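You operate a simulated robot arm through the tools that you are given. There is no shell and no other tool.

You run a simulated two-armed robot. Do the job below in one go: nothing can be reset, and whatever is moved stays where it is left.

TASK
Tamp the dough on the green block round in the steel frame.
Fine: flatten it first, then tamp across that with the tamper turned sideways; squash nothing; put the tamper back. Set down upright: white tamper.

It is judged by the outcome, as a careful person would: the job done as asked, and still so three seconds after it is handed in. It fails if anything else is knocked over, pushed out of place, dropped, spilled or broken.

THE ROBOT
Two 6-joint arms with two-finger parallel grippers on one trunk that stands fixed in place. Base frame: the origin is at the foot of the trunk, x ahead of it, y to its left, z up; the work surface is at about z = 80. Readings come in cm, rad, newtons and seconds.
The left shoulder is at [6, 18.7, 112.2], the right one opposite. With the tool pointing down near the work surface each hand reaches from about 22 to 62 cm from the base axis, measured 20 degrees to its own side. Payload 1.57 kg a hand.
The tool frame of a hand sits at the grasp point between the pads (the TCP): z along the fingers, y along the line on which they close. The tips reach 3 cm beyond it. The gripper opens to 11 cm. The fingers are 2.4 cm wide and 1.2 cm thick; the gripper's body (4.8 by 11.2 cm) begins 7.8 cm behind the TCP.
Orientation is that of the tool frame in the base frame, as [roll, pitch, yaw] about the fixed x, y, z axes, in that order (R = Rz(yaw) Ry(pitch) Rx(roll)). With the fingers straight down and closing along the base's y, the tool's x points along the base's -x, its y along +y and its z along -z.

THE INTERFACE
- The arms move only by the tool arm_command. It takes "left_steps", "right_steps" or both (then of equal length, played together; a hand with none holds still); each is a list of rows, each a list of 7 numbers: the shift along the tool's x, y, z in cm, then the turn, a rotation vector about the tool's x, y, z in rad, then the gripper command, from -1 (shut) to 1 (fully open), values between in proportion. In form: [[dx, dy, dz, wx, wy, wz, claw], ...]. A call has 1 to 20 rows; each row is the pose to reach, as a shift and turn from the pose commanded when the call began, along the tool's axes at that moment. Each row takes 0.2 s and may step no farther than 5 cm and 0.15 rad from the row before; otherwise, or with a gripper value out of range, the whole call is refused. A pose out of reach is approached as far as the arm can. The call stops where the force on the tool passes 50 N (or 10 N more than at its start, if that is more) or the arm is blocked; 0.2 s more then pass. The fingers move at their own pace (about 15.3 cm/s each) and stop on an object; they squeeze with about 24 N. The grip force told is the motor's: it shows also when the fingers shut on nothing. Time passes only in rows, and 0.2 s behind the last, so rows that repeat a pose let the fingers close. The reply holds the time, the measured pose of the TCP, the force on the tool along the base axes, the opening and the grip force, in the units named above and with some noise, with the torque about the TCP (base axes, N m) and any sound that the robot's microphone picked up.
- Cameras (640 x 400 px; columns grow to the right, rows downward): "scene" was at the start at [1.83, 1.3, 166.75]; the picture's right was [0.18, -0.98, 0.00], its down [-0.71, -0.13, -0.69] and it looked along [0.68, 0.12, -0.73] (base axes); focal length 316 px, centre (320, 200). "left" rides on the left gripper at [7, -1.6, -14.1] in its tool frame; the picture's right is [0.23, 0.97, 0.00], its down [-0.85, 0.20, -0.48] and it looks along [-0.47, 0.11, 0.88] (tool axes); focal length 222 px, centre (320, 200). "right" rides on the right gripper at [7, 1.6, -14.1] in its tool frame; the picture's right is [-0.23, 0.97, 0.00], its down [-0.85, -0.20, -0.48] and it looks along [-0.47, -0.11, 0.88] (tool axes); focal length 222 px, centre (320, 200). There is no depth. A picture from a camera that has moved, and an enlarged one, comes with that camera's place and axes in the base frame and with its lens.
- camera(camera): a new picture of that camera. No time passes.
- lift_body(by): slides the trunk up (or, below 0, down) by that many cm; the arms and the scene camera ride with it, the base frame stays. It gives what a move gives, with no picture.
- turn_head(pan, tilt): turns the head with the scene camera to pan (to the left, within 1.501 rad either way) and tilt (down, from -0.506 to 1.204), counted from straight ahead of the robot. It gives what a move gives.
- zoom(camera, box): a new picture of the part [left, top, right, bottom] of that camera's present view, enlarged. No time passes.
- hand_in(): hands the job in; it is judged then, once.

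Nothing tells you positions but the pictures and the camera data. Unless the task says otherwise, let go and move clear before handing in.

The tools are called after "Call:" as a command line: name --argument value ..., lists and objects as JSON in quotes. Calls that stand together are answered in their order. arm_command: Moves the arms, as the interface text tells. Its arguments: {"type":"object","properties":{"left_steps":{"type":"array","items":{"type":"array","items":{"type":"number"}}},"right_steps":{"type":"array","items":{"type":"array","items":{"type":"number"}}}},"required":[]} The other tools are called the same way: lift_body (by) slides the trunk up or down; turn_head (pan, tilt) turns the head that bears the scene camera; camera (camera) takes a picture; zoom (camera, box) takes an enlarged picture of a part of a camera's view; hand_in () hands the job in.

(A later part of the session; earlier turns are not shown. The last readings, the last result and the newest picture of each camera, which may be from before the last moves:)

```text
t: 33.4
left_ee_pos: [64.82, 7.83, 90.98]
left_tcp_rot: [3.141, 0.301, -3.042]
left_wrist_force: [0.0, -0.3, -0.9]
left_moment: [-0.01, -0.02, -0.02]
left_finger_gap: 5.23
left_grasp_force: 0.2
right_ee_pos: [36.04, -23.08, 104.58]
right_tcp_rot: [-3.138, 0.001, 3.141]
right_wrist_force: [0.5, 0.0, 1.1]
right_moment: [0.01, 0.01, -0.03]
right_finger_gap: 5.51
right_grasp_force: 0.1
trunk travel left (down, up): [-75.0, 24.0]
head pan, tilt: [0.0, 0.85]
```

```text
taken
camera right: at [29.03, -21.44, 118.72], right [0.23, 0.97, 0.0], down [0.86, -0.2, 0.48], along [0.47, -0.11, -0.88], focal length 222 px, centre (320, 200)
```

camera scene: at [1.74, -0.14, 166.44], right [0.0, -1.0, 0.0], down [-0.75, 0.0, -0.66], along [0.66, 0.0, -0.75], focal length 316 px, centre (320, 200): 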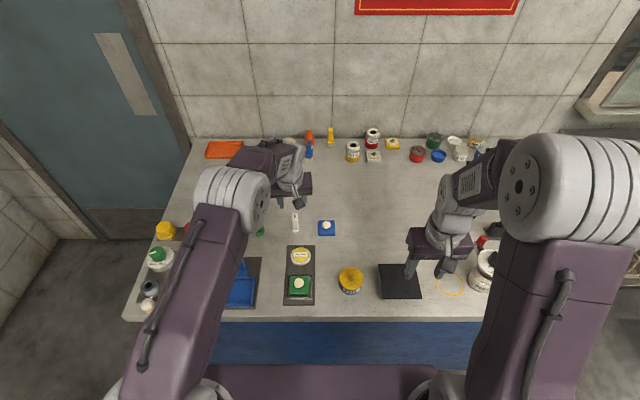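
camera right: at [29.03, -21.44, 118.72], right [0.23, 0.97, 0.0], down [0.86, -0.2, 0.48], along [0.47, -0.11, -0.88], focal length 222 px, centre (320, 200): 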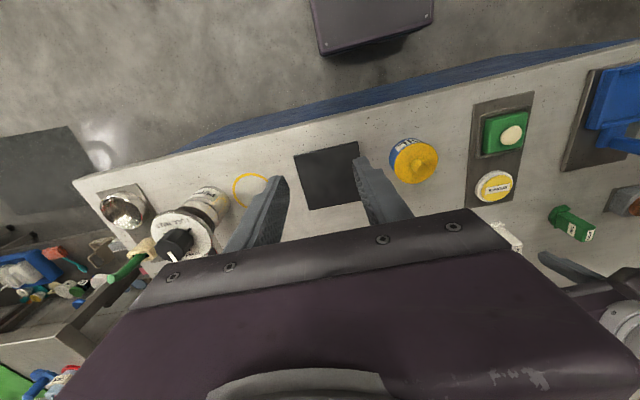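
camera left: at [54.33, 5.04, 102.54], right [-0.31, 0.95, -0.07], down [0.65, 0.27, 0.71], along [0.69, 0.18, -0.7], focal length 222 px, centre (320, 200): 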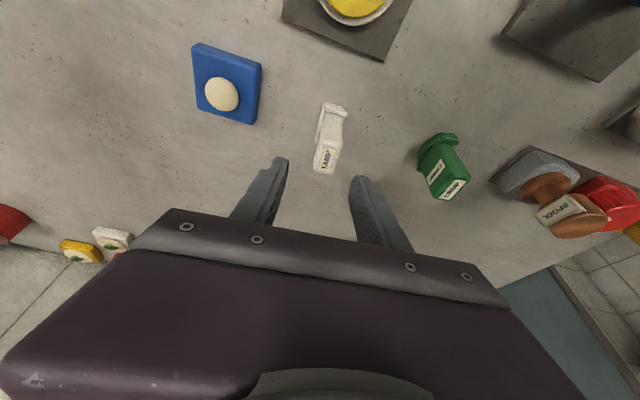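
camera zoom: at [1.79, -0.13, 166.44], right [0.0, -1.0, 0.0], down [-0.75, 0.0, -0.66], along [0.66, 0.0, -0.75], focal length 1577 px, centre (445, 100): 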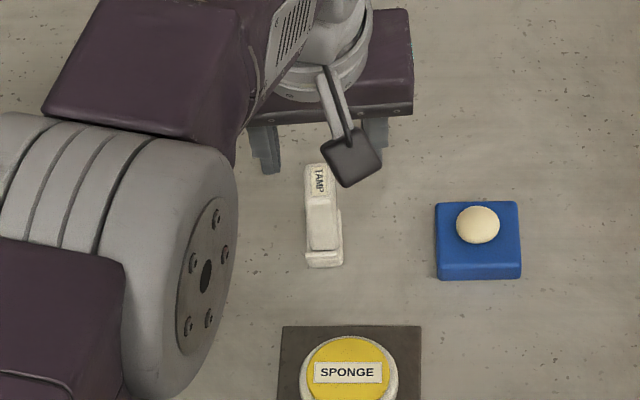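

The hand is centred over the handle to within about 0.2 cm. I'll shift slightly and descend around it to TCP z = 85.5.

Call:
arm_command --left_steps '[[0.1, 0.2, 0.3, 0, 0, 0, -0.05], [0.8, 0.2, 2.6, 0, 0, 0, -0.05], [1.3, 0.2, 4.2, 0, 0, 0, -0.05], [1.59, 0.2, 5.21, 0, 0, 0, -0.05], [1.59, 0.2, 5.21, 0, 0, 0, -0.05]]'

Call:
camera --camera "left"

Call:
zoom --camera "left" --box '[260, 120, 380, 230]'

Call:
zoom --camera "scene" --box '[260, 190, 340, 250]'

```text
t: 34.6
left_ee_pos: [64.5, 8.24, 85.86]
left_tcp_rot: [-3.141, 0.301, -3.041]
left_wrist_force: [-0.3, -0.5, -0.3]
left_moment: [0.0, 0.06, -0.01]
left_finger_gap: 5.23
left_grasp_force: 0.1
left hand out of reach, approached as far as the arm can: row 3, 4, 5
right_ee_pos: [35.96, -22.95, 104.6]
right_tcp_rot: [-3.139, -0.001, -3.141]
right_wrist_force: [-0.8, -0.2, -0.3]
right_moment: [0.0, -0.01, 0.01]
right_finger_gap: 5.51
right_grasp_force: 0.0
trunk travel left (down, up): [-75.0, 24.0]
head pan, tilt: [0.0, 0.85]
```

```text
taken
camera left: at [53.88, 5.46, 97.35], right [-0.31, 0.95, -0.07], down [0.65, 0.27, 0.71], along [0.69, 0.18, -0.7], focal length 222 px, centre (320, 200)
```

left: 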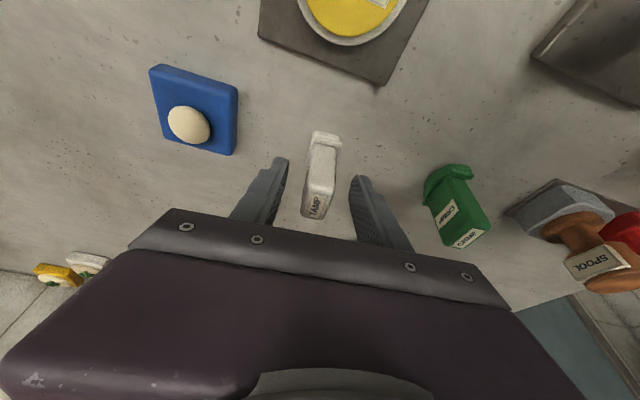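

```text
3.64 times, centred on (320, 175) of left
camera zoom: at [53.88, 5.46, 97.35], right [-0.31, 0.95, -0.07], down [0.65, 0.27, 0.71], along [0.69, 0.18, -0.7], focal length 808 px, centre (320, 291)
```

zoom: 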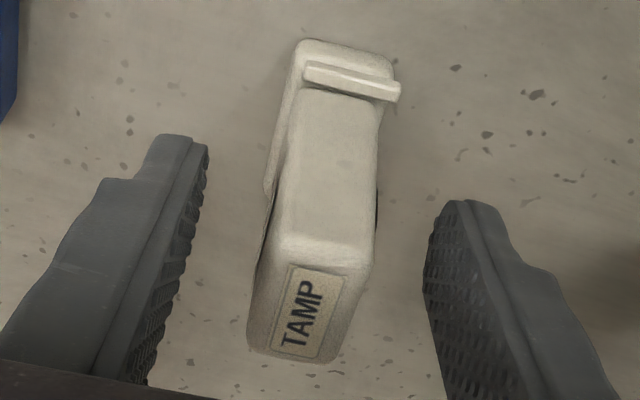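

```text
6.67 times, centred on (300, 220) of scene
camera zoom: at [1.8, -0.12, 166.44], right [0.0, -1.0, 0.0], down [-0.75, 0.0, -0.66], along [0.66, 0.0, -0.75], focal length 2103 px, centre (453, 67)
```

zoom: 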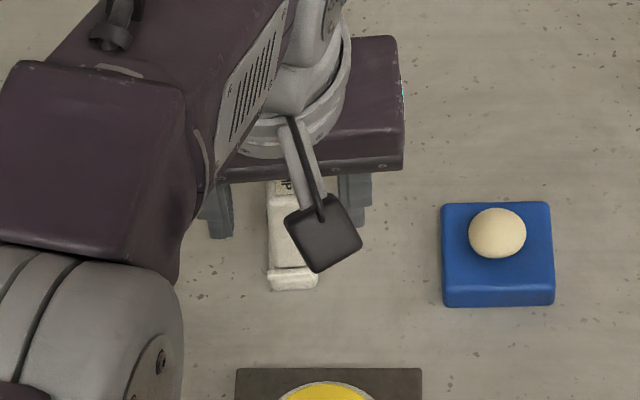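

The arm reached its limit at (64.5, 8.24, 85.9), but the fingers straddle the handle centrally with about 4 cm of overlap. I'll close gently.

Call:
arm_command --left_steps '[[0, 0, 0, 0, 0, 0, -0.3], [0, 0, 0, 0, 0, 0, -0.5], [0, 0, 0, 0, 0, 0, -0.7], [0, 0, 0, 0, 0, 0, -1], [0, 0, 0, 0, 0, 0, -1]]'

Call:
zoom --camera "left" --box '[260, 120, 380, 230]'

```text
t: 35.8
left_ee_pos: [64.41, 8.06, 85.74]
left_tcp_rot: [-3.141, 0.299, -3.041]
left_wrist_force: [0.2, 0.9, -0.2]
left_moment: [0.01, 0.0, 0.02]
left_finger_gap: 1.96
left_grasp_force: 24.1
right_ee_pos: [36.02, -23.07, 104.65]
right_tcp_rot: [-3.138, 0.003, -3.142]
right_wrist_force: [0.0, 0.4, -0.4]
right_moment: [0.0, 0.02, 0.03]
right_finger_gap: 5.48
right_grasp_force: 0.1
trunk travel left (down, up): [-75.0, 24.0]
head pan, tilt: [0.0, 0.85]
```

```text
3.64 times, centred on (320, 175) of left
camera zoom: at [53.86, 5.45, 97.38], right [-0.31, 0.95, -0.07], down [0.65, 0.27, 0.71], along [0.69, 0.18, -0.7], focal length 808 px, centre (320, 291)
```

zoom: 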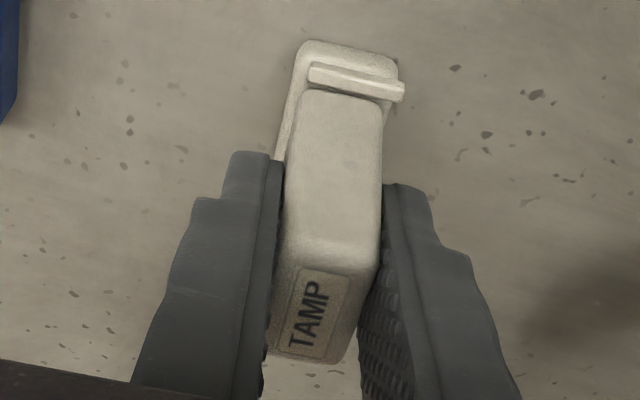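

The tamper is held at 24 N with a 1.96 cm gap. I'll note this pick-up pose, (64.45, 8.1, 85.8), for putting it back, and lift straight up.

Call:
arm_command --left_steps '[[-0.15, 0, -0.48, 0, 0, 0, -1], [-0.3, 0, -0.96, 0, 0, 0, -1], [-0.4, 0.05, -2.5, 0, 0, 0, -1], [-0.6, 0.08, -4.2, 0, 0, 0, -1], [-0.82, 0.1, -6.03, 0, 0, 0, -1], [-0.82, 0.1, -6.03, 0, 0, 0, -1]]'

Call:
camera --camera "left"

Call:
camera --camera "right"

Call:
zoom --camera "scene" --box '[260, 190, 340, 250]'

```text
t: 37.2
left_ee_pos: [63.42, 8.24, 91.71]
left_tcp_rot: [-3.141, 0.298, -3.042]
left_wrist_force: [-0.2, 0.3, -0.5]
left_moment: [-0.01, 0.03, 0.01]
left_finger_gap: 1.94
left_grasp_force: 24.0
right_ee_pos: [36.04, -23.06, 104.53]
right_tcp_rot: [-3.139, 0.001, 3.141]
right_wrist_force: [0.0, 0.4, -0.4]
right_moment: [0.0, 0.01, 0.03]
right_finger_gap: 5.49
right_grasp_force: 0.0
trunk travel left (down, up): [-75.0, 24.0]
head pan, tilt: [0.0, 0.85]
```

```text
taken
camera left: at [52.88, 5.55, 103.37], right [-0.31, 0.95, -0.07], down [0.65, 0.27, 0.71], along [0.69, 0.18, -0.7], focal length 222 px, centre (320, 200)
```

left: 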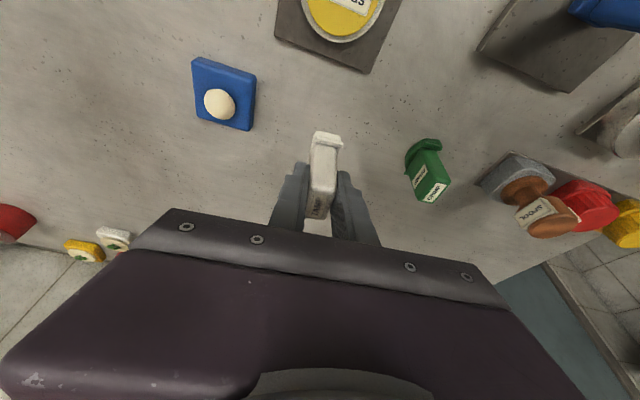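

```text
taken
camera right: at [29.04, -21.45, 118.72], right [0.23, 0.97, 0.0], down [0.86, -0.2, 0.48], along [0.47, -0.11, -0.88], focal length 222 px, centre (320, 200)
```

right: 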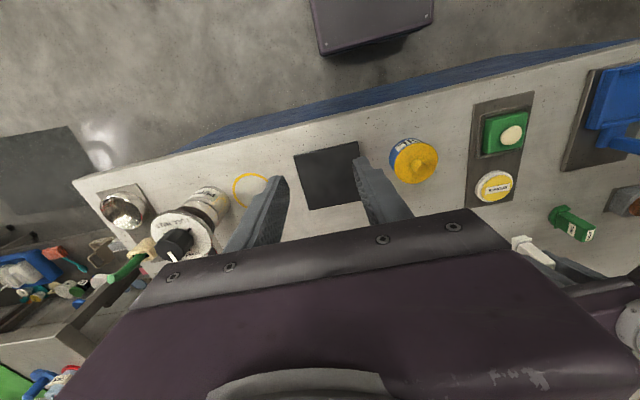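

```text
6.67 times, centred on (300, 220) of scene
camera zoom: at [1.8, -0.13, 166.44], right [0.0, -1.0, 0.0], down [-0.75, 0.0, -0.66], along [0.66, 0.0, -0.75], focal length 2103 px, centre (453, 67)
```

zoom: 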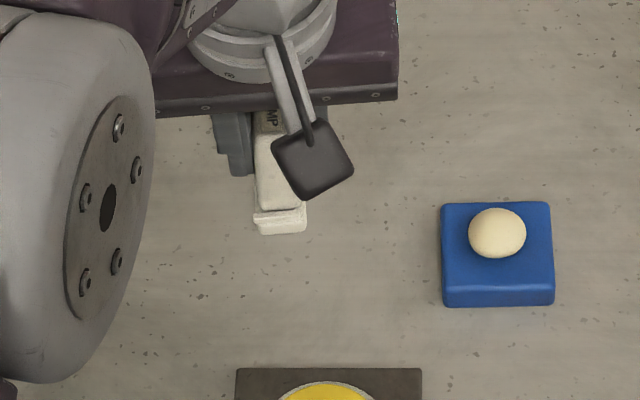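

The tamper is lifted upright, with its foot about 5.8 cm below the TCP. I take the dough's centre to be (43.4, 5.95). I'll carry the tamper there at a safe height and square its yaw.

Call:
arm_command --left_steps '[[1.5, -0.02, -2.5, 0, 0, 0, -1], [4.5, -0.04, -4.5, 0.006, 0, 0.019, -1], [8, -0.08, -5.7, 0.012, 0, 0.038, -1], [11.5, -0.13, -6.9, 0.018, 0, 0.057, -1], [15, -0.18, -8.1, 0.024, 0, 0.076, -1], [18.0, -0.21, -9.0, 0.03, 0, 0.0955, -1], [18.86, -0.22, -9.29, 0.03, 0, 0.0955, -1], [18.86, -0.22, -9.29, 0.03, 0, 0.0955, -1]]'

Call:
camera --camera "left"

Call:
camera --camera "right"

Call:
zoom --camera "scene" --box '[255, 220, 365, 310]'

```text
t: 39.0
left_ee_pos: [42.87, 5.93, 95.41]
left_tcp_rot: [-3.14, 0.301, 3.141]
left_wrist_force: [0.4, -0.8, -0.8]
left_moment: [0.0, 0.03, -0.01]
left_finger_gap: 1.94
left_grasp_force: 24.0
right_ee_pos: [35.94, -23.1, 104.49]
right_tcp_rot: [-3.137, 0.001, -3.141]
right_wrist_force: [0.0, -0.2, 0.6]
right_moment: [0.01, 0.01, 0.02]
right_finger_gap: 5.5
right_grasp_force: 0.1
trunk travel left (down, up): [-75.0, 24.0]
head pan, tilt: [0.0, 0.85]
```

```text
taken
camera left: at [32.05, 4.27, 106.77], right [-0.22, 0.97, -0.07], down [0.68, 0.2, 0.71], along [0.7, 0.11, -0.7], focal length 222 px, centre (320, 200)
```

left: 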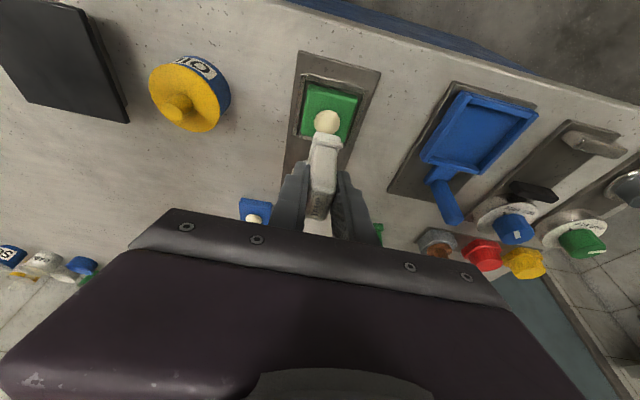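

```text
taken
camera right: at [29.03, -21.44, 118.72], right [0.23, 0.97, 0.0], down [0.86, -0.2, 0.48], along [0.47, -0.11, -0.88], focal length 222 px, centre (320, 200)
```

right: 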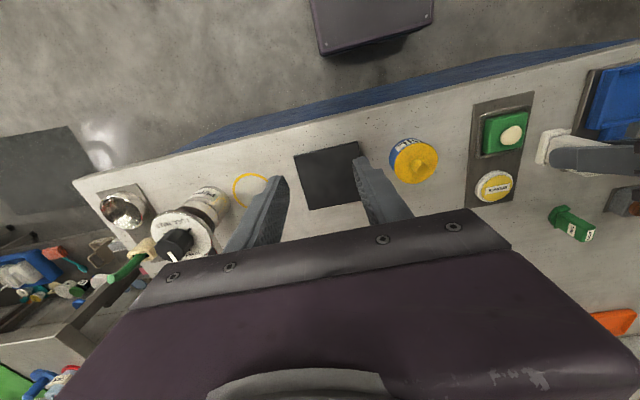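

```text
4.44 times, centred on (310, 265) of scene
camera zoom: at [1.78, -0.13, 166.44], right [0.0, -1.0, 0.0], down [-0.75, 0.0, -0.66], along [0.66, 0.0, -0.75], focal length 1402 px, centre (364, -89)
```

zoom: 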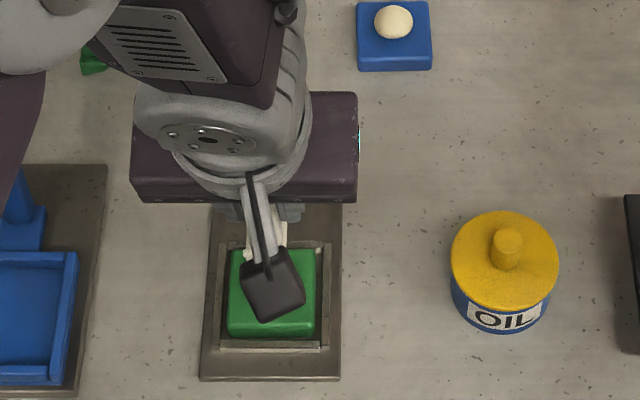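

I'll take a closer look at the tamper's foot from the right camera, and at the dough from the left.

Call:
zoom --camera "right" --box '[460, 80, 600, 200]'

Call:
zoom --camera "left" --box '[270, 60, 390, 200]'

```text
3.33 times, centred on (530, 140) of right
camera zoom: at [29.03, -21.44, 118.72], right [0.23, 0.97, 0.0], down [0.86, -0.2, 0.48], along [0.47, -0.11, -0.88], focal length 740 px, centre (-380, 400)
```

zoom: 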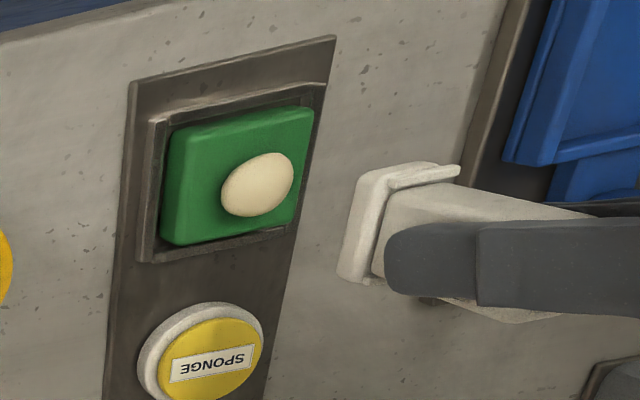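

```text
2.86 times, centred on (330, 130) of left
camera zoom: at [32.05, 4.27, 106.77], right [-0.22, 0.97, -0.07], down [0.68, 0.2, 0.71], along [0.7, 0.11, -0.7], focal length 635 px, centre (291, 400)
```

zoom: 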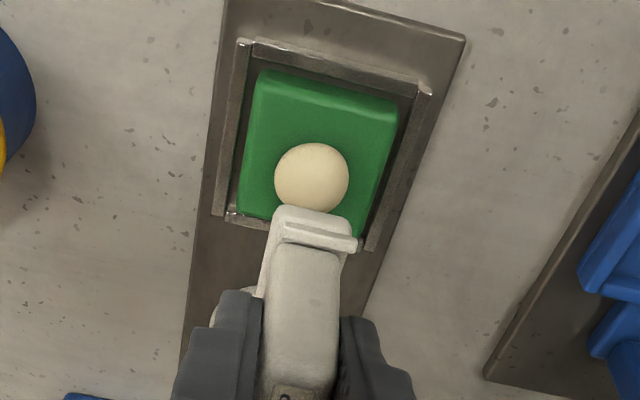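

The foot is a flat rectangular plate, with its long side running front to back. I'll lower until it is just above the dough and check the alignment.

Call:
arm_command --left_steps '[[0.6, 0, 1.91, 0, 0, 0, -1], [1.18, 0, 3.82, 0, 0, 0, -1], [1.33, 0, 4.3, 0, 0, 0, -1], [1.33, 0, 4.3, 0, 0, 0, -1]]'

Call:
zoom --camera "right" --box '[460, 80, 600, 200]'

Call:
zoom --camera "left" --box '[270, 60, 390, 200]'

Call:
zoom --camera "scene" --box '[265, 250, 345, 310]'

```text
t: 40.0
left_ee_pos: [42.77, 5.94, 90.65]
left_tcp_rot: [-3.139, 0.301, -3.14]
left_wrist_force: [-0.9, 0.3, -1.3]
left_moment: [0.03, 0.01, 0.02]
left_finger_gap: 1.92
left_grasp_force: 24.1
right_ee_pos: [35.98, -23.03, 104.6]
right_tcp_rot: [-3.14, 0.0, 3.141]
right_wrist_force: [0.3, 0.0, -0.4]
right_moment: [0.01, -0.03, 0.01]
right_finger_gap: 5.52
right_grasp_force: 0.1
trunk travel left (down, up): [-75.0, 24.0]
head pan, tilt: [0.0, 0.85]
```

```text
3.33 times, centred on (530, 140) of right
camera zoom: at [29.02, -21.45, 118.72], right [0.23, 0.97, 0.0], down [0.86, -0.2, 0.48], along [0.47, -0.11, -0.88], focal length 740 px, centre (-380, 400)
```

zoom: 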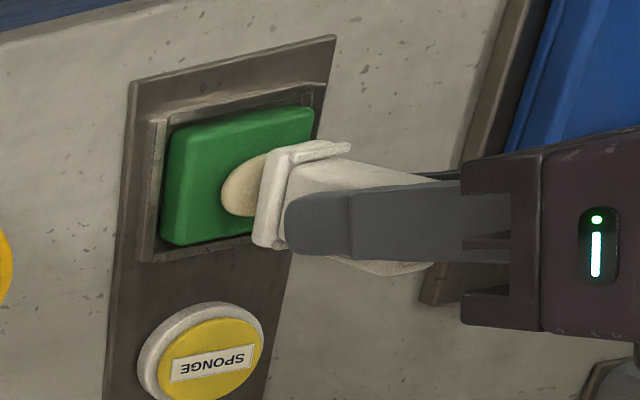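

```text
2.86 times, centred on (330, 130) of left
camera zoom: at [32.02, 4.24, 102.12], right [-0.22, 0.97, -0.07], down [0.68, 0.2, 0.71], along [0.71, 0.11, -0.7], focal length 635 px, centre (291, 400)
```

zoom: 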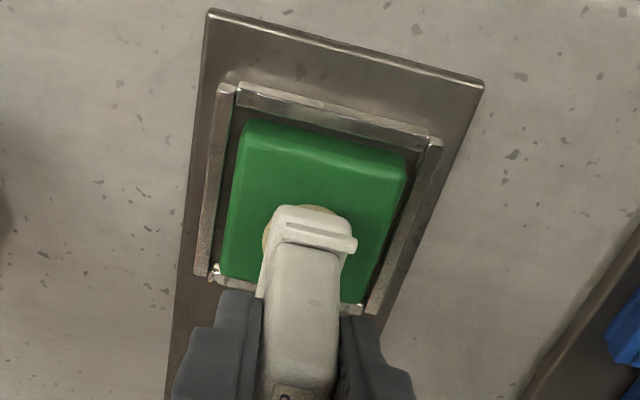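

```text
6.67 times, centred on (305, 280) of scene
camera zoom: at [1.78, -0.14, 166.44], right [0.0, -1.0, 0.0], down [-0.75, 0.0, -0.66], along [0.66, 0.0, -0.75], focal length 2103 px, centre (420, -333)
```

zoom: 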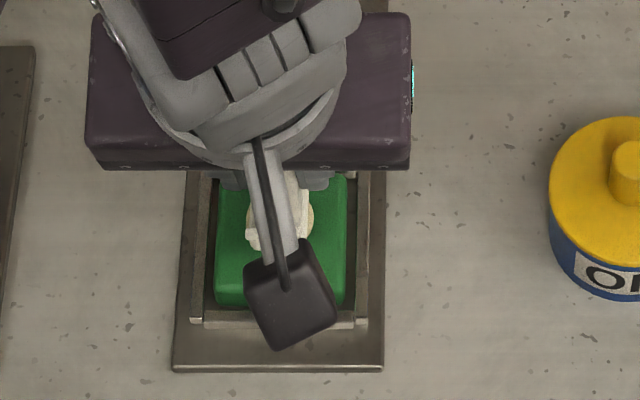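

The foot is centred over the dough within about 0.15 cm. I'll correct that and begin the first press in small steps, watching the force.

Call:
arm_command --left_steps '[[0, -0.15, 0, 0, 0, 0, -1], [0.089, -0.15, 0.287, 0, 0, 0, -1], [0.148, -0.15, 0.478, 0, 0, 0, -1], [0.207, -0.15, 0.669, 0, 0, 0, -1], [0.207, -0.15, 0.669, 0, 0, 0, -1]]'

Call:
zoom --camera "right" --box '[480, 90, 560, 170]'

```text
t: 41.2
left_ee_pos: [42.74, 5.74, 89.91]
left_tcp_rot: [3.14, 0.3, 3.14]
left_wrist_force: [-0.3, -0.1, -1.0]
left_moment: [-0.02, 0.01, 0.04]
left_finger_gap: 1.96
left_grasp_force: 24.0
right_ee_pos: [36.03, -23.06, 104.59]
right_tcp_rot: [-3.138, 0.0, -3.141]
right_wrist_force: [0.2, 0.8, -0.8]
right_moment: [0.0, 0.02, 0.01]
right_finger_gap: 5.5
right_grasp_force: 0.1
trunk travel left (down, up): [-75.0, 24.0]
head pan, tilt: [0.0, 0.85]
```

```text
5.00 times, centred on (520, 130) of right
camera zoom: at [29.02, -21.45, 118.72], right [0.23, 0.97, 0.0], down [0.86, -0.2, 0.48], along [0.47, -0.11, -0.88], focal length 1111 px, centre (-680, 550)
```

zoom: 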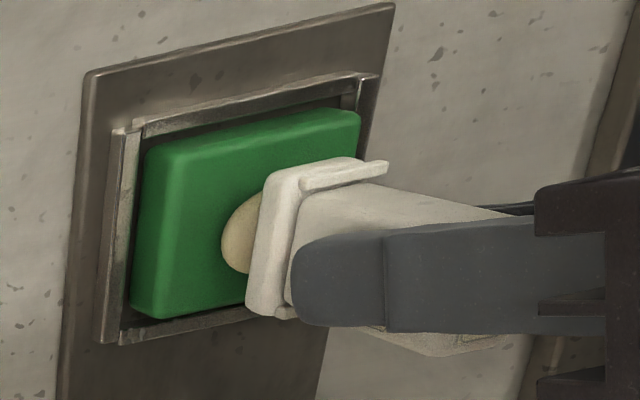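

No contact yet. I'll keep going down in small steps.

Call:
arm_command --left_steps '[[0.044, 0, 0.143, 0, 0, 0, -1], [0.089, 0, 0.287, 0, 0, 0, -1], [0.118, 0, 0.382, 0, 0, 0, -1], [0.118, 0, 0.382, 0, 0, 0, -1]]'

Call:
zoom --camera "right" --box '[480, 90, 560, 170]'

```text
t: 42.2
left_ee_pos: [42.83, 5.83, 89.54]
left_tcp_rot: [-3.14, 0.3, -3.141]
left_wrist_force: [-0.5, -0.1, -1.2]
left_moment: [0.0, 0.04, 0.01]
left_finger_gap: 1.94
left_grasp_force: 24.6
right_ee_pos: [35.91, -23.11, 104.49]
right_tcp_rot: [-3.14, -0.001, 3.141]
right_wrist_force: [-0.1, -0.3, 0.1]
right_moment: [0.02, -0.02, 0.02]
right_finger_gap: 5.49
right_grasp_force: 0.0
trunk travel left (down, up): [-75.0, 24.0]
head pan, tilt: [0.0, 0.85]
```

```text
5.00 times, centred on (520, 130) of right
camera zoom: at [29.02, -21.45, 118.72], right [0.23, 0.97, 0.0], down [0.86, -0.2, 0.48], along [0.47, -0.11, -0.88], focal length 1111 px, centre (-680, 550)
```

zoom: 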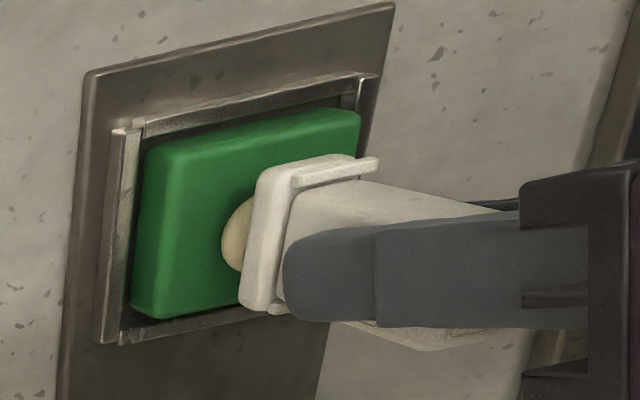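

Call:
arm_command --left_steps '[[0.044, 0, 0.143, 0, 0, 0, -1], [0.089, 0, 0.287, 0, 0, 0, -1], [0.118, 0, 0.382, 0, 0, 0, -1], [0.118, 0, 0.382, 0, 0, 0, -1]]'

Call:
zoom --camera "right" --box '[480, 90, 560, 170]'

```text
t: 43.2
left_ee_pos: [42.72, 5.82, 89.06]
left_tcp_rot: [-3.141, 0.301, -3.141]
left_wrist_force: [0.5, 0.3, -0.6]
left_moment: [-0.02, 0.02, -0.01]
left_finger_gap: 1.94
left_grasp_force: 23.9
right_ee_pos: [35.94, -23.05, 104.68]
right_tcp_rot: [-3.138, 0.001, 3.141]
right_wrist_force: [0.0, -0.2, 0.2]
right_moment: [-0.03, 0.0, 0.05]
right_finger_gap: 5.49
right_grasp_force: 0.1
trunk travel left (down, up): [-75.0, 24.0]
head pan, tilt: [0.0, 0.85]
```

```text
5.00 times, centred on (520, 130) of right
camera zoom: at [29.02, -21.45, 118.72], right [0.23, 0.97, 0.0], down [0.86, -0.2, 0.48], along [0.47, -0.11, -0.88], focal length 1111 px, centre (-680, 550)
```

zoom: 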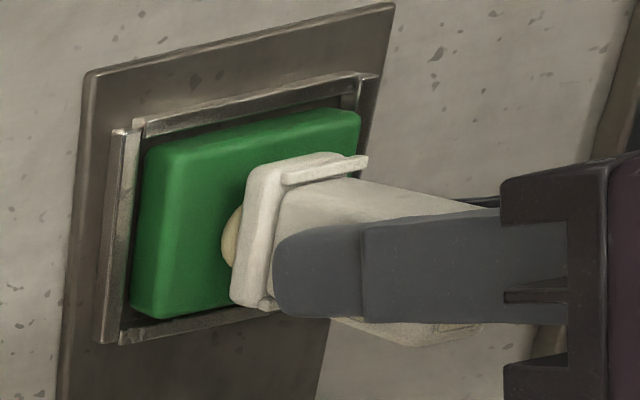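

Still no clear force at a foot height of about 83.3, so I'll continue in finer steps.

Call:
arm_command --left_steps '[[0.03, 0, 0.096, 0, 0, 0, -1], [0.06, 0, 0.191, 0, 0, 0, -1], [0.089, 0, 0.287, 0, 0, 0, -1], [0.089, 0, 0.287, 0, 0, 0, -1]]'

Call:
zoom --camera "right" --box '[480, 90, 560, 170]'

Call:
zoom --camera "left" --box '[270, 60, 390, 200]'

```text
t: 44.2
left_ee_pos: [42.84, 5.81, 88.89]
left_tcp_rot: [-3.141, 0.3, 3.14]
left_wrist_force: [-0.6, 0.0, -0.9]
left_moment: [0.01, 0.03, -0.02]
left_finger_gap: 1.94
left_grasp_force: 24.0
right_ee_pos: [35.96, -23.17, 104.58]
right_tcp_rot: [-3.137, 0.001, -3.141]
right_wrist_force: [0.2, 0.0, -0.7]
right_moment: [0.01, -0.01, -0.01]
right_finger_gap: 5.52
right_grasp_force: 0.0
trunk travel left (down, up): [-75.0, 24.0]
head pan, tilt: [0.0, 0.85]
```

```text
5.00 times, centred on (520, 130) of right
camera zoom: at [29.02, -21.45, 118.72], right [0.23, 0.97, 0.0], down [0.86, -0.2, 0.48], along [0.47, -0.11, -0.88], focal length 1111 px, centre (-680, 550)
```

zoom: 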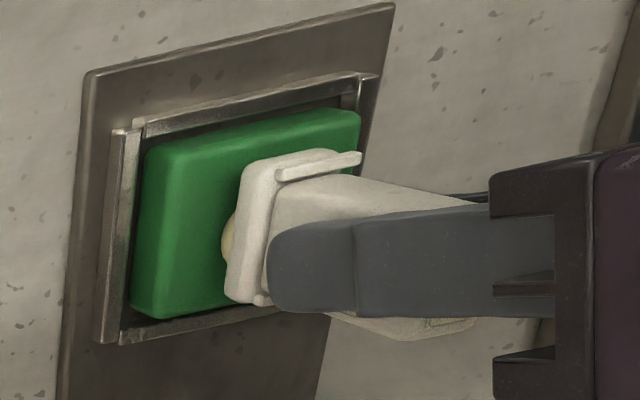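

```text
2.86 times, centred on (330, 130) of left
camera zoom: at [31.95, 4.17, 100.35], right [-0.22, 0.97, -0.07], down [0.68, 0.2, 0.71], along [0.71, 0.11, -0.7], focal length 635 px, centre (291, 400)
```

zoom: 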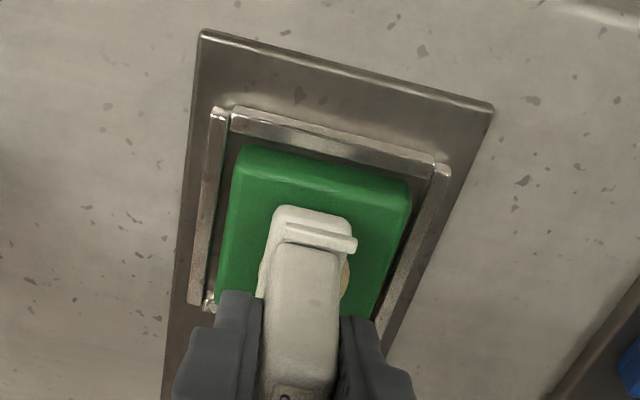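

The foot is sinking into the dough with no force measured, so the dough is soft. I'll keep lowering finely until light resistance shows.

Call:
arm_command --left_steps '[[0.03, 0, 0.096, 0, 0, 0, -1], [0.06, 0, 0.191, 0, 0, 0, -1], [0.06, 0, 0.191, 0, 0, 0, -1]]'

Call:
zoom --camera "right" --box '[480, 90, 560, 170]'

```text
t: 45.0
left_ee_pos: [42.81, 5.84, 88.66]
left_tcp_rot: [-3.14, 0.303, -3.141]
left_wrist_force: [1.3, 1.6, 14.5]
left_moment: [0.11, -0.04, 0.03]
left_finger_gap: 1.93
left_grasp_force: 24.0
right_ee_pos: [35.74, -23.14, 104.68]
right_tcp_rot: [-3.138, 0.002, -3.141]
right_wrist_force: [0.7, 1.2, -0.3]
right_moment: [0.02, 0.01, 0.02]
right_finger_gap: 5.5
right_grasp_force: 0.1
trunk travel left (down, up): [-75.0, 24.0]
head pan, tilt: [0.0, 0.85]
```

```text
5.00 times, centred on (520, 130) of right
camera zoom: at [28.88, -21.45, 118.78], right [0.23, 0.97, 0.0], down [0.85, -0.2, 0.48], along [0.47, -0.11, -0.88], focal length 1111 px, centre (-680, 550)
```

zoom: 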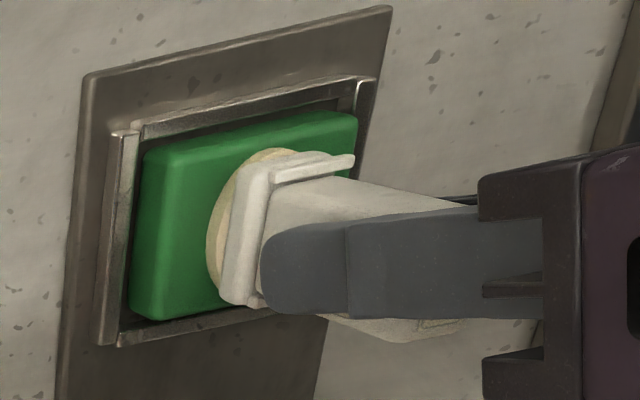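

With 14.5 N the dough has spread into a flat disc under the foot, so it is flattened. I'll lift straight up and inspect it.

Call:
arm_command --left_steps '[[-0.06, 0, -0.2, 0, 0, 0, -1], [-0.3, 0, -0.96, 0, 0, 0, -1], [-1.0, 0, -3.2, 0, 0, 0, -1], [-1.9, 0, -6.2, 0, 0, 0, -1], [-1.9, 0, -6.2, 0, 0, 0, -1]]'

Call:
zoom --camera "right" --box '[460, 80, 600, 200]'

Call:
zoom --camera "left" --box '[270, 40, 390, 180]'

Call:
camera --camera "left"

```text
t: 46.2
left_ee_pos: [42.81, 5.58, 95.06]
left_tcp_rot: [-3.14, 0.299, 3.14]
left_wrist_force: [-0.2, 0.3, -1.0]
left_moment: [0.01, 0.02, 0.0]
left_finger_gap: 1.91
left_grasp_force: 24.1
right_ee_pos: [35.97, -23.1, 104.55]
right_tcp_rot: [-3.137, 0.0, 3.141]
right_wrist_force: [0.2, 0.1, -0.7]
right_moment: [0.0, 0.01, 0.02]
right_finger_gap: 5.49
right_grasp_force: 0.1
trunk travel left (down, up): [-75.0, 24.0]
head pan, tilt: [0.0, 0.85]
```

```text
3.33 times, centred on (530, 140) of right
camera zoom: at [29.05, -21.45, 118.71], right [0.23, 0.97, 0.0], down [0.86, -0.2, 0.48], along [0.47, -0.11, -0.88], focal length 740 px, centre (-380, 400)
```

zoom: 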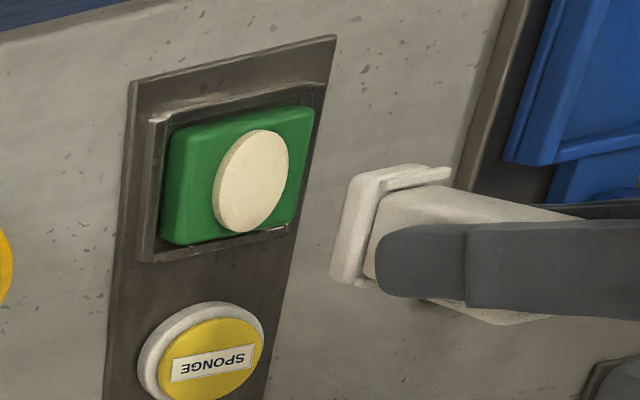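

```text
2.86 times, centred on (330, 110) of left
camera zoom: at [32.1, 4.03, 106.68], right [-0.22, 0.97, -0.07], down [0.68, 0.2, 0.71], along [0.71, 0.11, -0.7], focal length 635 px, centre (291, 457)
```

zoom: 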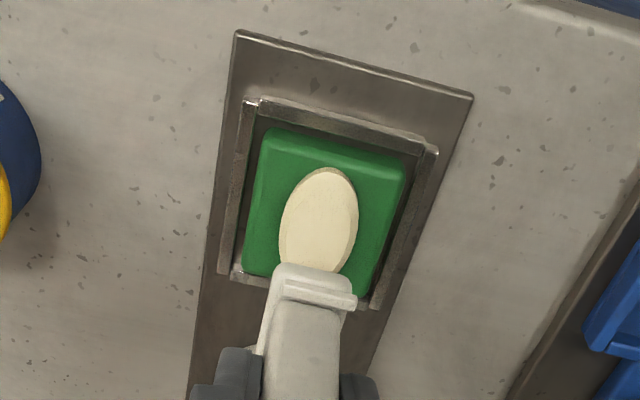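

```text
taken
camera left: at [32.1, 4.03, 106.68], right [-0.22, 0.97, -0.07], down [0.68, 0.2, 0.71], along [0.71, 0.11, -0.7], focal length 222 px, centre (320, 200)
```

left: 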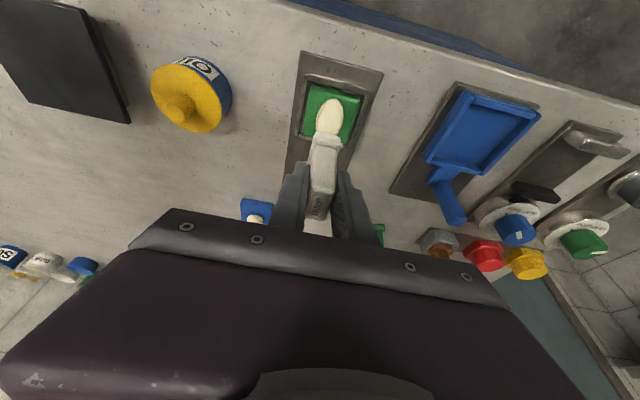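

The dough is now a flat oval lying along the tamper's long side, so tamping across it should make it round. I'll turn the tamper 90° about the vertical, well above the dough.

Call:
arm_command --left_steps '[[-0.05, 0.07, 0.02, 0.0422, 0, 0.1364, -1], [-0.1, 0.14, 0.03, 0.0844, 0, 0.2729, -1], [-0.16, 0.2, 0.05, 0.1266, 0, 0.4093, -1], [-0.21, 0.27, 0.06, 0.1688, 0, 0.5457, -1], [-0.26, 0.34, 0.08, 0.211, 0, 0.6822, -1], [-0.31, 0.41, 0.1, 0.2532, 0, 0.8186, -1], [-0.36, 0.48, 0.11, 0.2954, 0, 0.955, -1], [-0.42, 0.55, 0.13, 0.3376, 0, 1.0915, -1], [-0.47, 0.61, 0.14, 0.3798, 0, 1.2279, -1], [-0.52, 0.68, 0.16, 0.422, 0, 1.3643, -1], [-0.573, 0.7, 0.177, 0.4642, 0, 1.5007, -1], [-0.573, 0.7, 0.177, 0.4642, 0, 1.5007, -1]]'

Call:
camera --camera "left"

Call:
camera --camera "scene"

Call:
zoom --camera "right" --box '[460, 80, 600, 200]'

```text
t: 48.8
left_ee_pos: [43.33, 6.46, 95.13]
left_tcp_rot: [-3.141, 0.299, 1.567]
left_wrist_force: [1.6, -1.1, -0.2]
left_moment: [-0.01, -0.01, -0.02]
left_finger_gap: 1.93
left_grasp_force: 23.9
right_ee_pos: [35.99, -23.22, 104.5]
right_tcp_rot: [-3.137, 0.0, 3.141]
right_wrist_force: [-0.2, -0.3, 0.3]
right_moment: [0.02, -0.02, 0.03]
right_finger_gap: 5.51
right_grasp_force: 0.1
trunk travel left (down, up): [-75.0, 24.0]
head pan, tilt: [0.0, 0.85]
```

```text
taken
camera left: at [41.74, 17.26, 106.62], right [0.97, 0.21, -0.07], down [0.2, -0.68, 0.71], along [0.11, -0.71, -0.7], focal length 222 px, centre (320, 200)
```

left: 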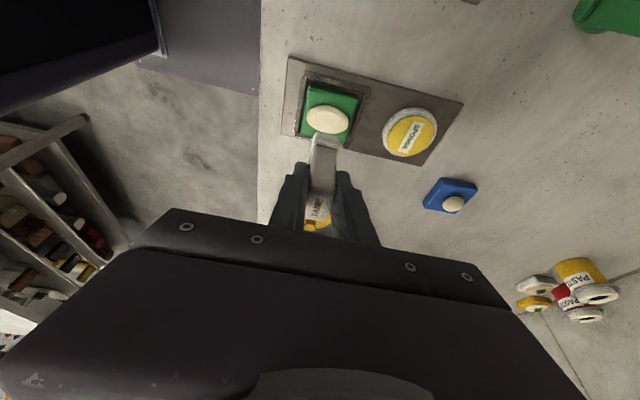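

```text
taken
camera scene: at [1.75, -0.14, 166.44], right [0.0, -1.0, 0.0], down [-0.75, 0.0, -0.66], along [0.66, 0.0, -0.75], focal length 316 px, centre (320, 200)
```

scene: 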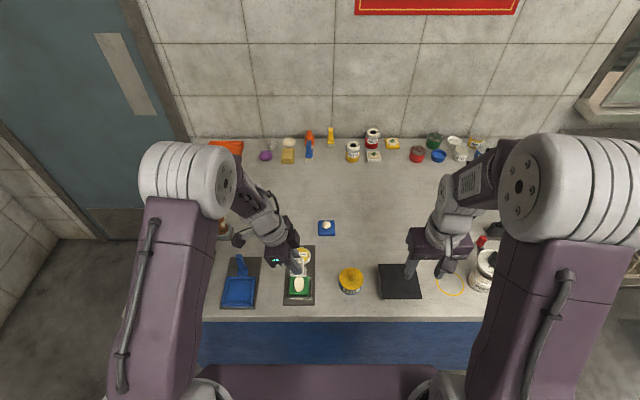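

```text
3.33 times, centred on (530, 140) of right
camera zoom: at [29.01, -21.45, 118.73], right [0.23, 0.97, 0.0], down [0.86, -0.2, 0.48], along [0.47, -0.11, -0.88], focal length 740 px, centre (-380, 400)
```

zoom: 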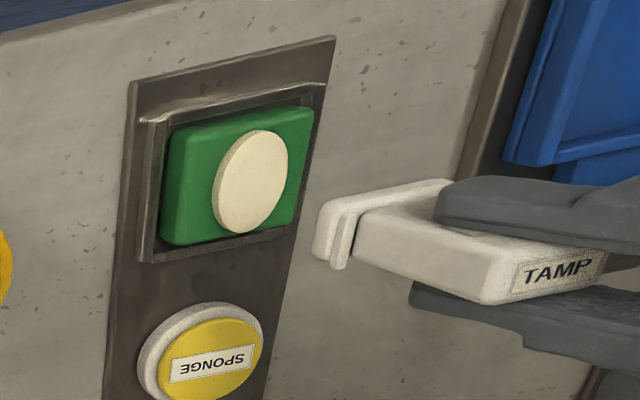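

The tamper is turned sideways and upright. I'll lower it to just above the flattened dough and check that it lies centrally across.

Call:
arm_command --left_steps '[[0.6, 0, 1.91, 0, 0, 0, -1], [1.2, 0, 3.82, 0, 0, 0, -1], [1.566, 0, 5.063, 0, 0, 0, -1], [1.566, 0, 5.063, 0, 0, 0, -1]]'

Call:
zoom --camera "right" --box '[470, 80, 590, 180]'

Call:
zoom --camera "left" --box '[270, 60, 390, 180]'

Call:
zoom --camera "scene" --box '[265, 250, 345, 310]'

```text
t: 49.8
left_ee_pos: [43.26, 6.44, 89.89]
left_tcp_rot: [3.139, 0.3, 1.569]
left_wrist_force: [0.3, 0.5, -1.0]
left_moment: [-0.05, 0.02, -0.02]
left_finger_gap: 1.94
left_grasp_force: 24.0
right_ee_pos: [35.99, -23.02, 104.48]
right_tcp_rot: [-3.138, -0.001, -3.141]
right_wrist_force: [-0.3, -0.8, -0.4]
right_moment: [-0.04, 0.0, -0.01]
right_finger_gap: 5.47
right_grasp_force: 0.1
trunk travel left (down, up): [-75.0, 24.0]
head pan, tilt: [0.0, 0.85]
```

```text
4.00 times, centred on (530, 130) of right
camera zoom: at [29.02, -21.45, 118.72], right [0.23, 0.97, 0.0], down [0.86, -0.2, 0.48], along [0.47, -0.11, -0.88], focal length 888 px, centre (-520, 480)
```

zoom: 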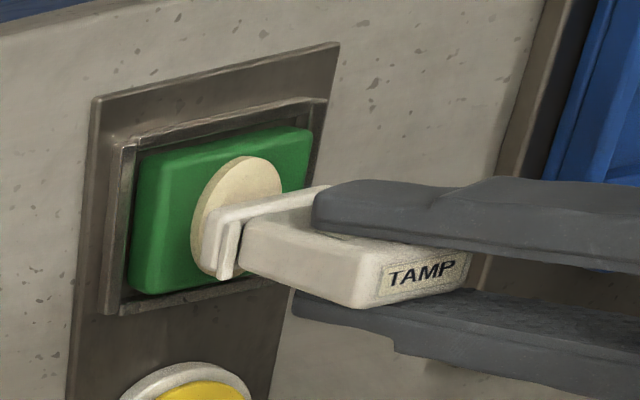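

```text
3.33 times, centred on (330, 120) of left
camera zoom: at [41.77, 17.26, 101.4], right [0.97, 0.22, -0.07], down [0.2, -0.68, 0.71], along [0.11, -0.71, -0.7], focal length 740 px, centre (287, 467)
```

zoom: 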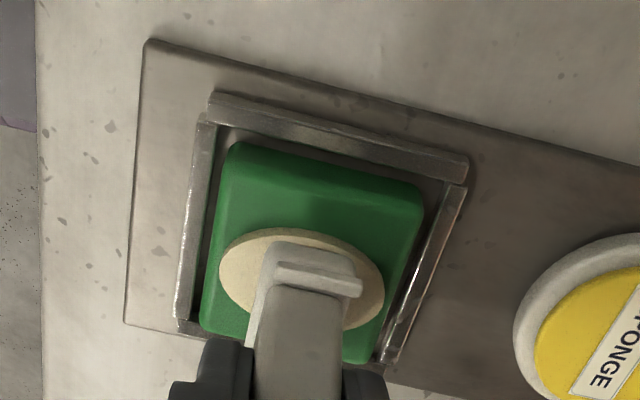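

```text
6.67 times, centred on (305, 280) of scene
camera zoom: at [1.77, -0.13, 166.44], right [0.0, -1.0, 0.0], down [-0.75, 0.0, -0.66], along [0.66, 0.0, -0.75], focal length 2103 px, centre (420, -333)
```

zoom: 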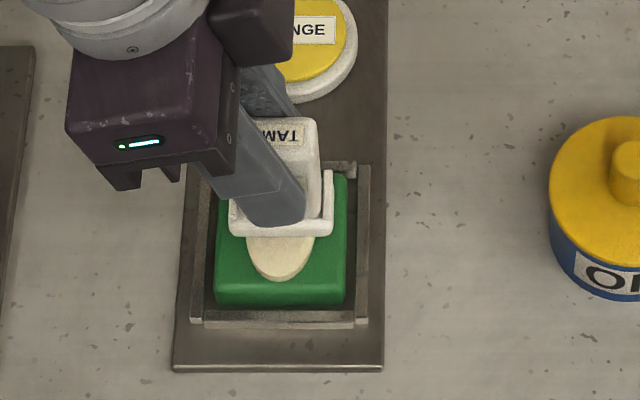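

The foot lies centrally across the oval. I'll shift 0.1 cm toward me and press in fine steps again.

Call:
arm_command --left_steps '[[0.0, -0.1, 0, 0, 0, 0, -1], [0.089, -0.1, 0.287, 0, 0, 0, -1], [0.177, -0.1, 0.573, 0, 0, 0, -1], [0.236, -0.1, 0.764, 0, 0, 0, -1], [0.266, -0.1, 0.86, 0, 0, 0, -1], [0.266, -0.1, 0.86, 0, 0, 0, -1]]'

Call:
zoom --camera "right" --box '[480, 90, 560, 170]'

```text
t: 51.2
left_ee_pos: [43.21, 6.4, 88.75]
left_tcp_rot: [-3.141, 0.3, 1.57]
left_wrist_force: [-0.4, -0.3, -1.0]
left_moment: [-0.03, -0.02, 0.04]
left_finger_gap: 1.96
left_grasp_force: 23.9
right_ee_pos: [35.89, -23.11, 104.57]
right_tcp_rot: [-3.138, -0.001, -3.14]
right_wrist_force: [0.3, 0.3, 0.7]
right_moment: [0.01, -0.02, -0.02]
right_finger_gap: 5.5
right_grasp_force: 0.1
trunk travel left (down, up): [-75.0, 24.0]
head pan, tilt: [0.0, 0.85]
```

```text
5.00 times, centred on (520, 130) of right
camera zoom: at [29.02, -21.45, 118.72], right [0.23, 0.97, 0.0], down [0.86, -0.2, 0.48], along [0.47, -0.11, -0.88], focal length 1111 px, centre (-680, 550)
```

zoom: 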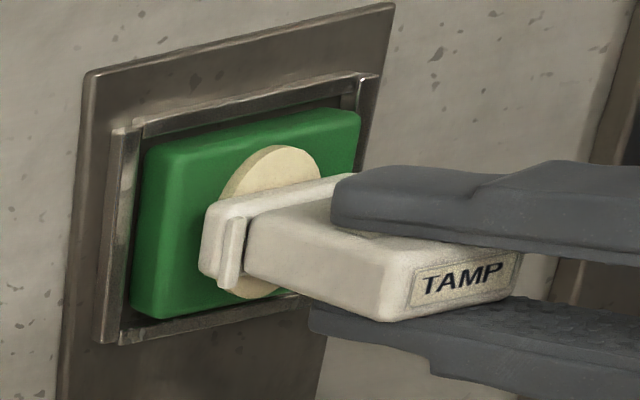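

Call:
zoom --camera "scene" --box '[275, 255, 335, 300]'

Call:
zoom --camera "left" --box '[280, 80, 380, 180]'

```text
8.89 times, centred on (305, 278) of scene
camera zoom: at [1.77, -0.13, 166.44], right [0.0, -1.0, 0.0], down [-0.75, 0.0, -0.66], along [0.66, 0.0, -0.75], focal length 2804 px, centre (453, -489)
```

zoom: 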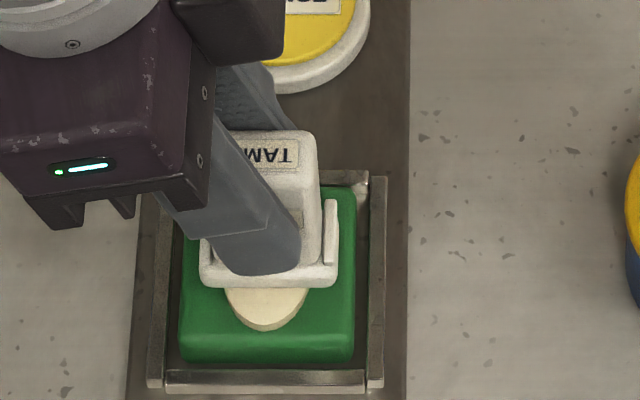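

```text
4.00 times, centred on (330, 130) of left
camera zoom: at [41.72, 17.29, 100.36], right [0.97, 0.22, -0.07], down [0.2, -0.68, 0.71], along [0.11, -0.71, -0.7], focal length 888 px, centre (280, 480)
```

zoom: 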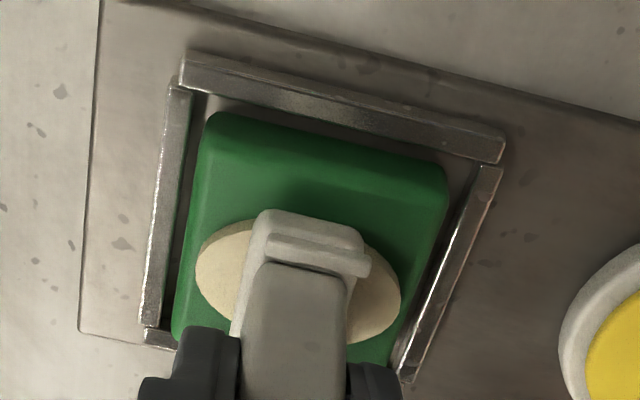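

The views agree within a few millimetres, so I'll shift 0.2 cm nearer to split the difference. Then I'll press down finely.

Call:
arm_command --left_steps '[[0, -0.2, 0, 0, 0, 0, -1], [0.015, -0.2, 0.048, 0, 0, 0, -1], [0.03, -0.2, 0.096, 0, 0, 0, -1], [0.03, -0.2, 0.096, 0, 0, 0, -1]]'

Call:
zoom --camera "left" --box '[280, 80, 380, 180]'

```text
t: 52.2
left_ee_pos: [43.02, 6.51, 88.77]
left_tcp_rot: [-3.141, 0.301, 1.57]
left_wrist_force: [-0.5, -0.4, -0.4]
left_moment: [0.0, 0.0, -0.03]
left_finger_gap: 1.97
left_grasp_force: 24.7
right_ee_pos: [36.0, -23.08, 104.59]
right_tcp_rot: [-3.14, 0.002, -3.141]
right_wrist_force: [0.2, 0.8, 0.5]
right_moment: [0.0, 0.01, 0.02]
right_finger_gap: 5.52
right_grasp_force: 0.1
trunk travel left (down, up): [-75.0, 24.0]
head pan, tilt: [0.0, 0.85]
```

```text
4.00 times, centred on (330, 130) of left
camera zoom: at [41.51, 17.35, 100.27], right [0.97, 0.22, -0.07], down [0.2, -0.68, 0.71], along [0.11, -0.71, -0.7], focal length 888 px, centre (280, 480)
```

zoom: 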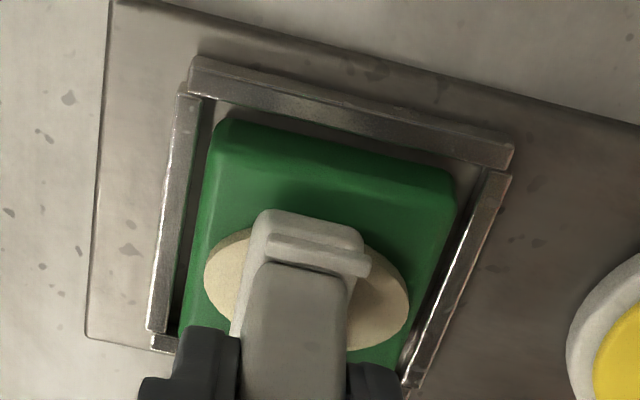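

Call:
arm_command --left_steps '[[0.015, 0, 0.048, 0, 0, 0, -1], [0.03, 0, 0.096, 0, 0, 0, -1], [0.03, 0, 0.096, 0, 0, 0, -1]]'

Call:
zoom --camera "left" --box '[280, 80, 380, 180]'

```text
t: 53.0
left_ee_pos: [43.13, 6.51, 88.79]
left_tcp_rot: [3.14, 0.303, 1.57]
left_wrist_force: [-0.6, 1.3, 5.7]
left_moment: [0.06, -0.08, -0.02]
left_finger_gap: 1.92
left_grasp_force: 23.9
right_ee_pos: [35.93, -23.04, 104.59]
right_tcp_rot: [-3.138, 0.001, -3.141]
right_wrist_force: [-0.4, -0.5, -0.1]
right_moment: [0.01, 0.02, -0.03]
right_finger_gap: 5.48
right_grasp_force: 0.1
trunk travel left (down, up): [-75.0, 24.0]
head pan, tilt: [0.0, 0.85]
```

```text
4.00 times, centred on (330, 130) of left
camera zoom: at [41.48, 17.32, 100.25], right [0.97, 0.22, -0.07], down [0.2, -0.67, 0.71], along [0.11, -0.71, -0.7], focal length 888 px, centre (280, 480)
```

zoom: 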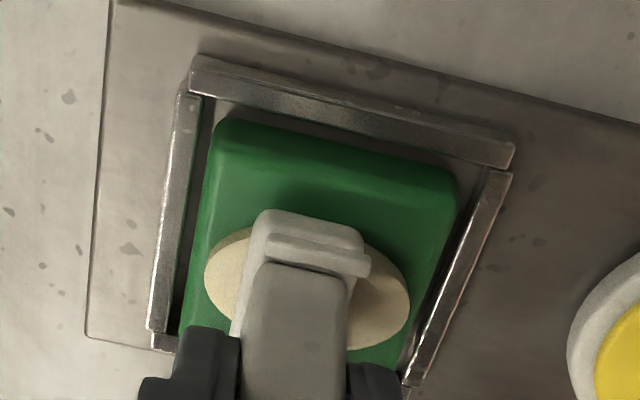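

Contact is made at about 6 N with no shape change yet. The first tamp took about 15 N, so I'll press a little further.

Call:
arm_command --left_steps '[[0.015, 0, 0.048, 0, 0, 0, -1], [0.03, 0, 0.096, 0, 0, 0, -1], [0.03, 0, 0.096, 0, 0, 0, -1]]'

Call:
zoom --camera "left" --box '[280, 80, 380, 180]'

Call:
zoom --camera "right" --box '[480, 90, 560, 170]'

```text
t: 53.8
left_ee_pos: [43.02, 6.51, 88.65]
left_tcp_rot: [3.139, 0.3, 1.568]
left_wrist_force: [3.6, 2.3, 17.1]
left_moment: [0.0, -0.17, 0.0]
left_finger_gap: 1.91
left_grasp_force: 24.0
right_ee_pos: [35.86, -23.12, 104.6]
right_tcp_rot: [-3.137, 0.0, -3.141]
right_wrist_force: [0.6, 0.6, -0.3]
right_moment: [0.0, 0.01, 0.0]
right_finger_gap: 5.5
right_grasp_force: 0.1
trunk travel left (down, up): [-75.0, 24.0]
head pan, tilt: [0.0, 0.85]
```

```text
4.00 times, centred on (330, 130) of left
camera zoom: at [41.41, 17.29, 100.23], right [0.97, 0.22, -0.06], down [0.2, -0.67, 0.71], along [0.11, -0.71, -0.7], focal length 888 px, centre (280, 480)
```

zoom: 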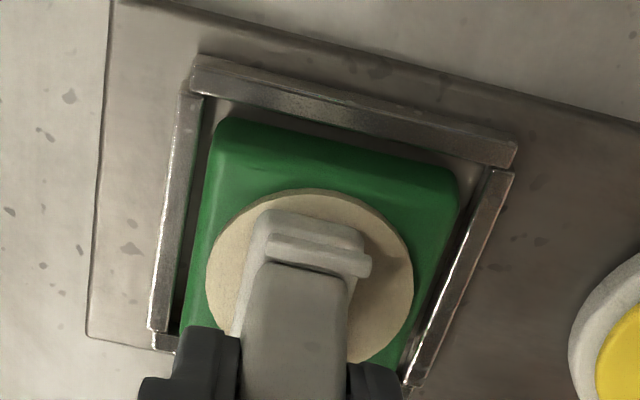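

```text
5.00 times, centred on (520, 130) of right
camera zoom: at [28.89, -21.42, 118.78], right [0.23, 0.97, 0.0], down [0.85, -0.2, 0.48], along [0.47, -0.11, -0.88], focal length 1111 px, centre (-680, 550)
```

zoom: 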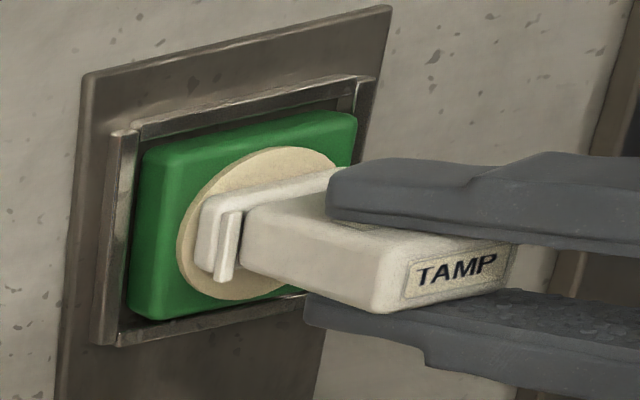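

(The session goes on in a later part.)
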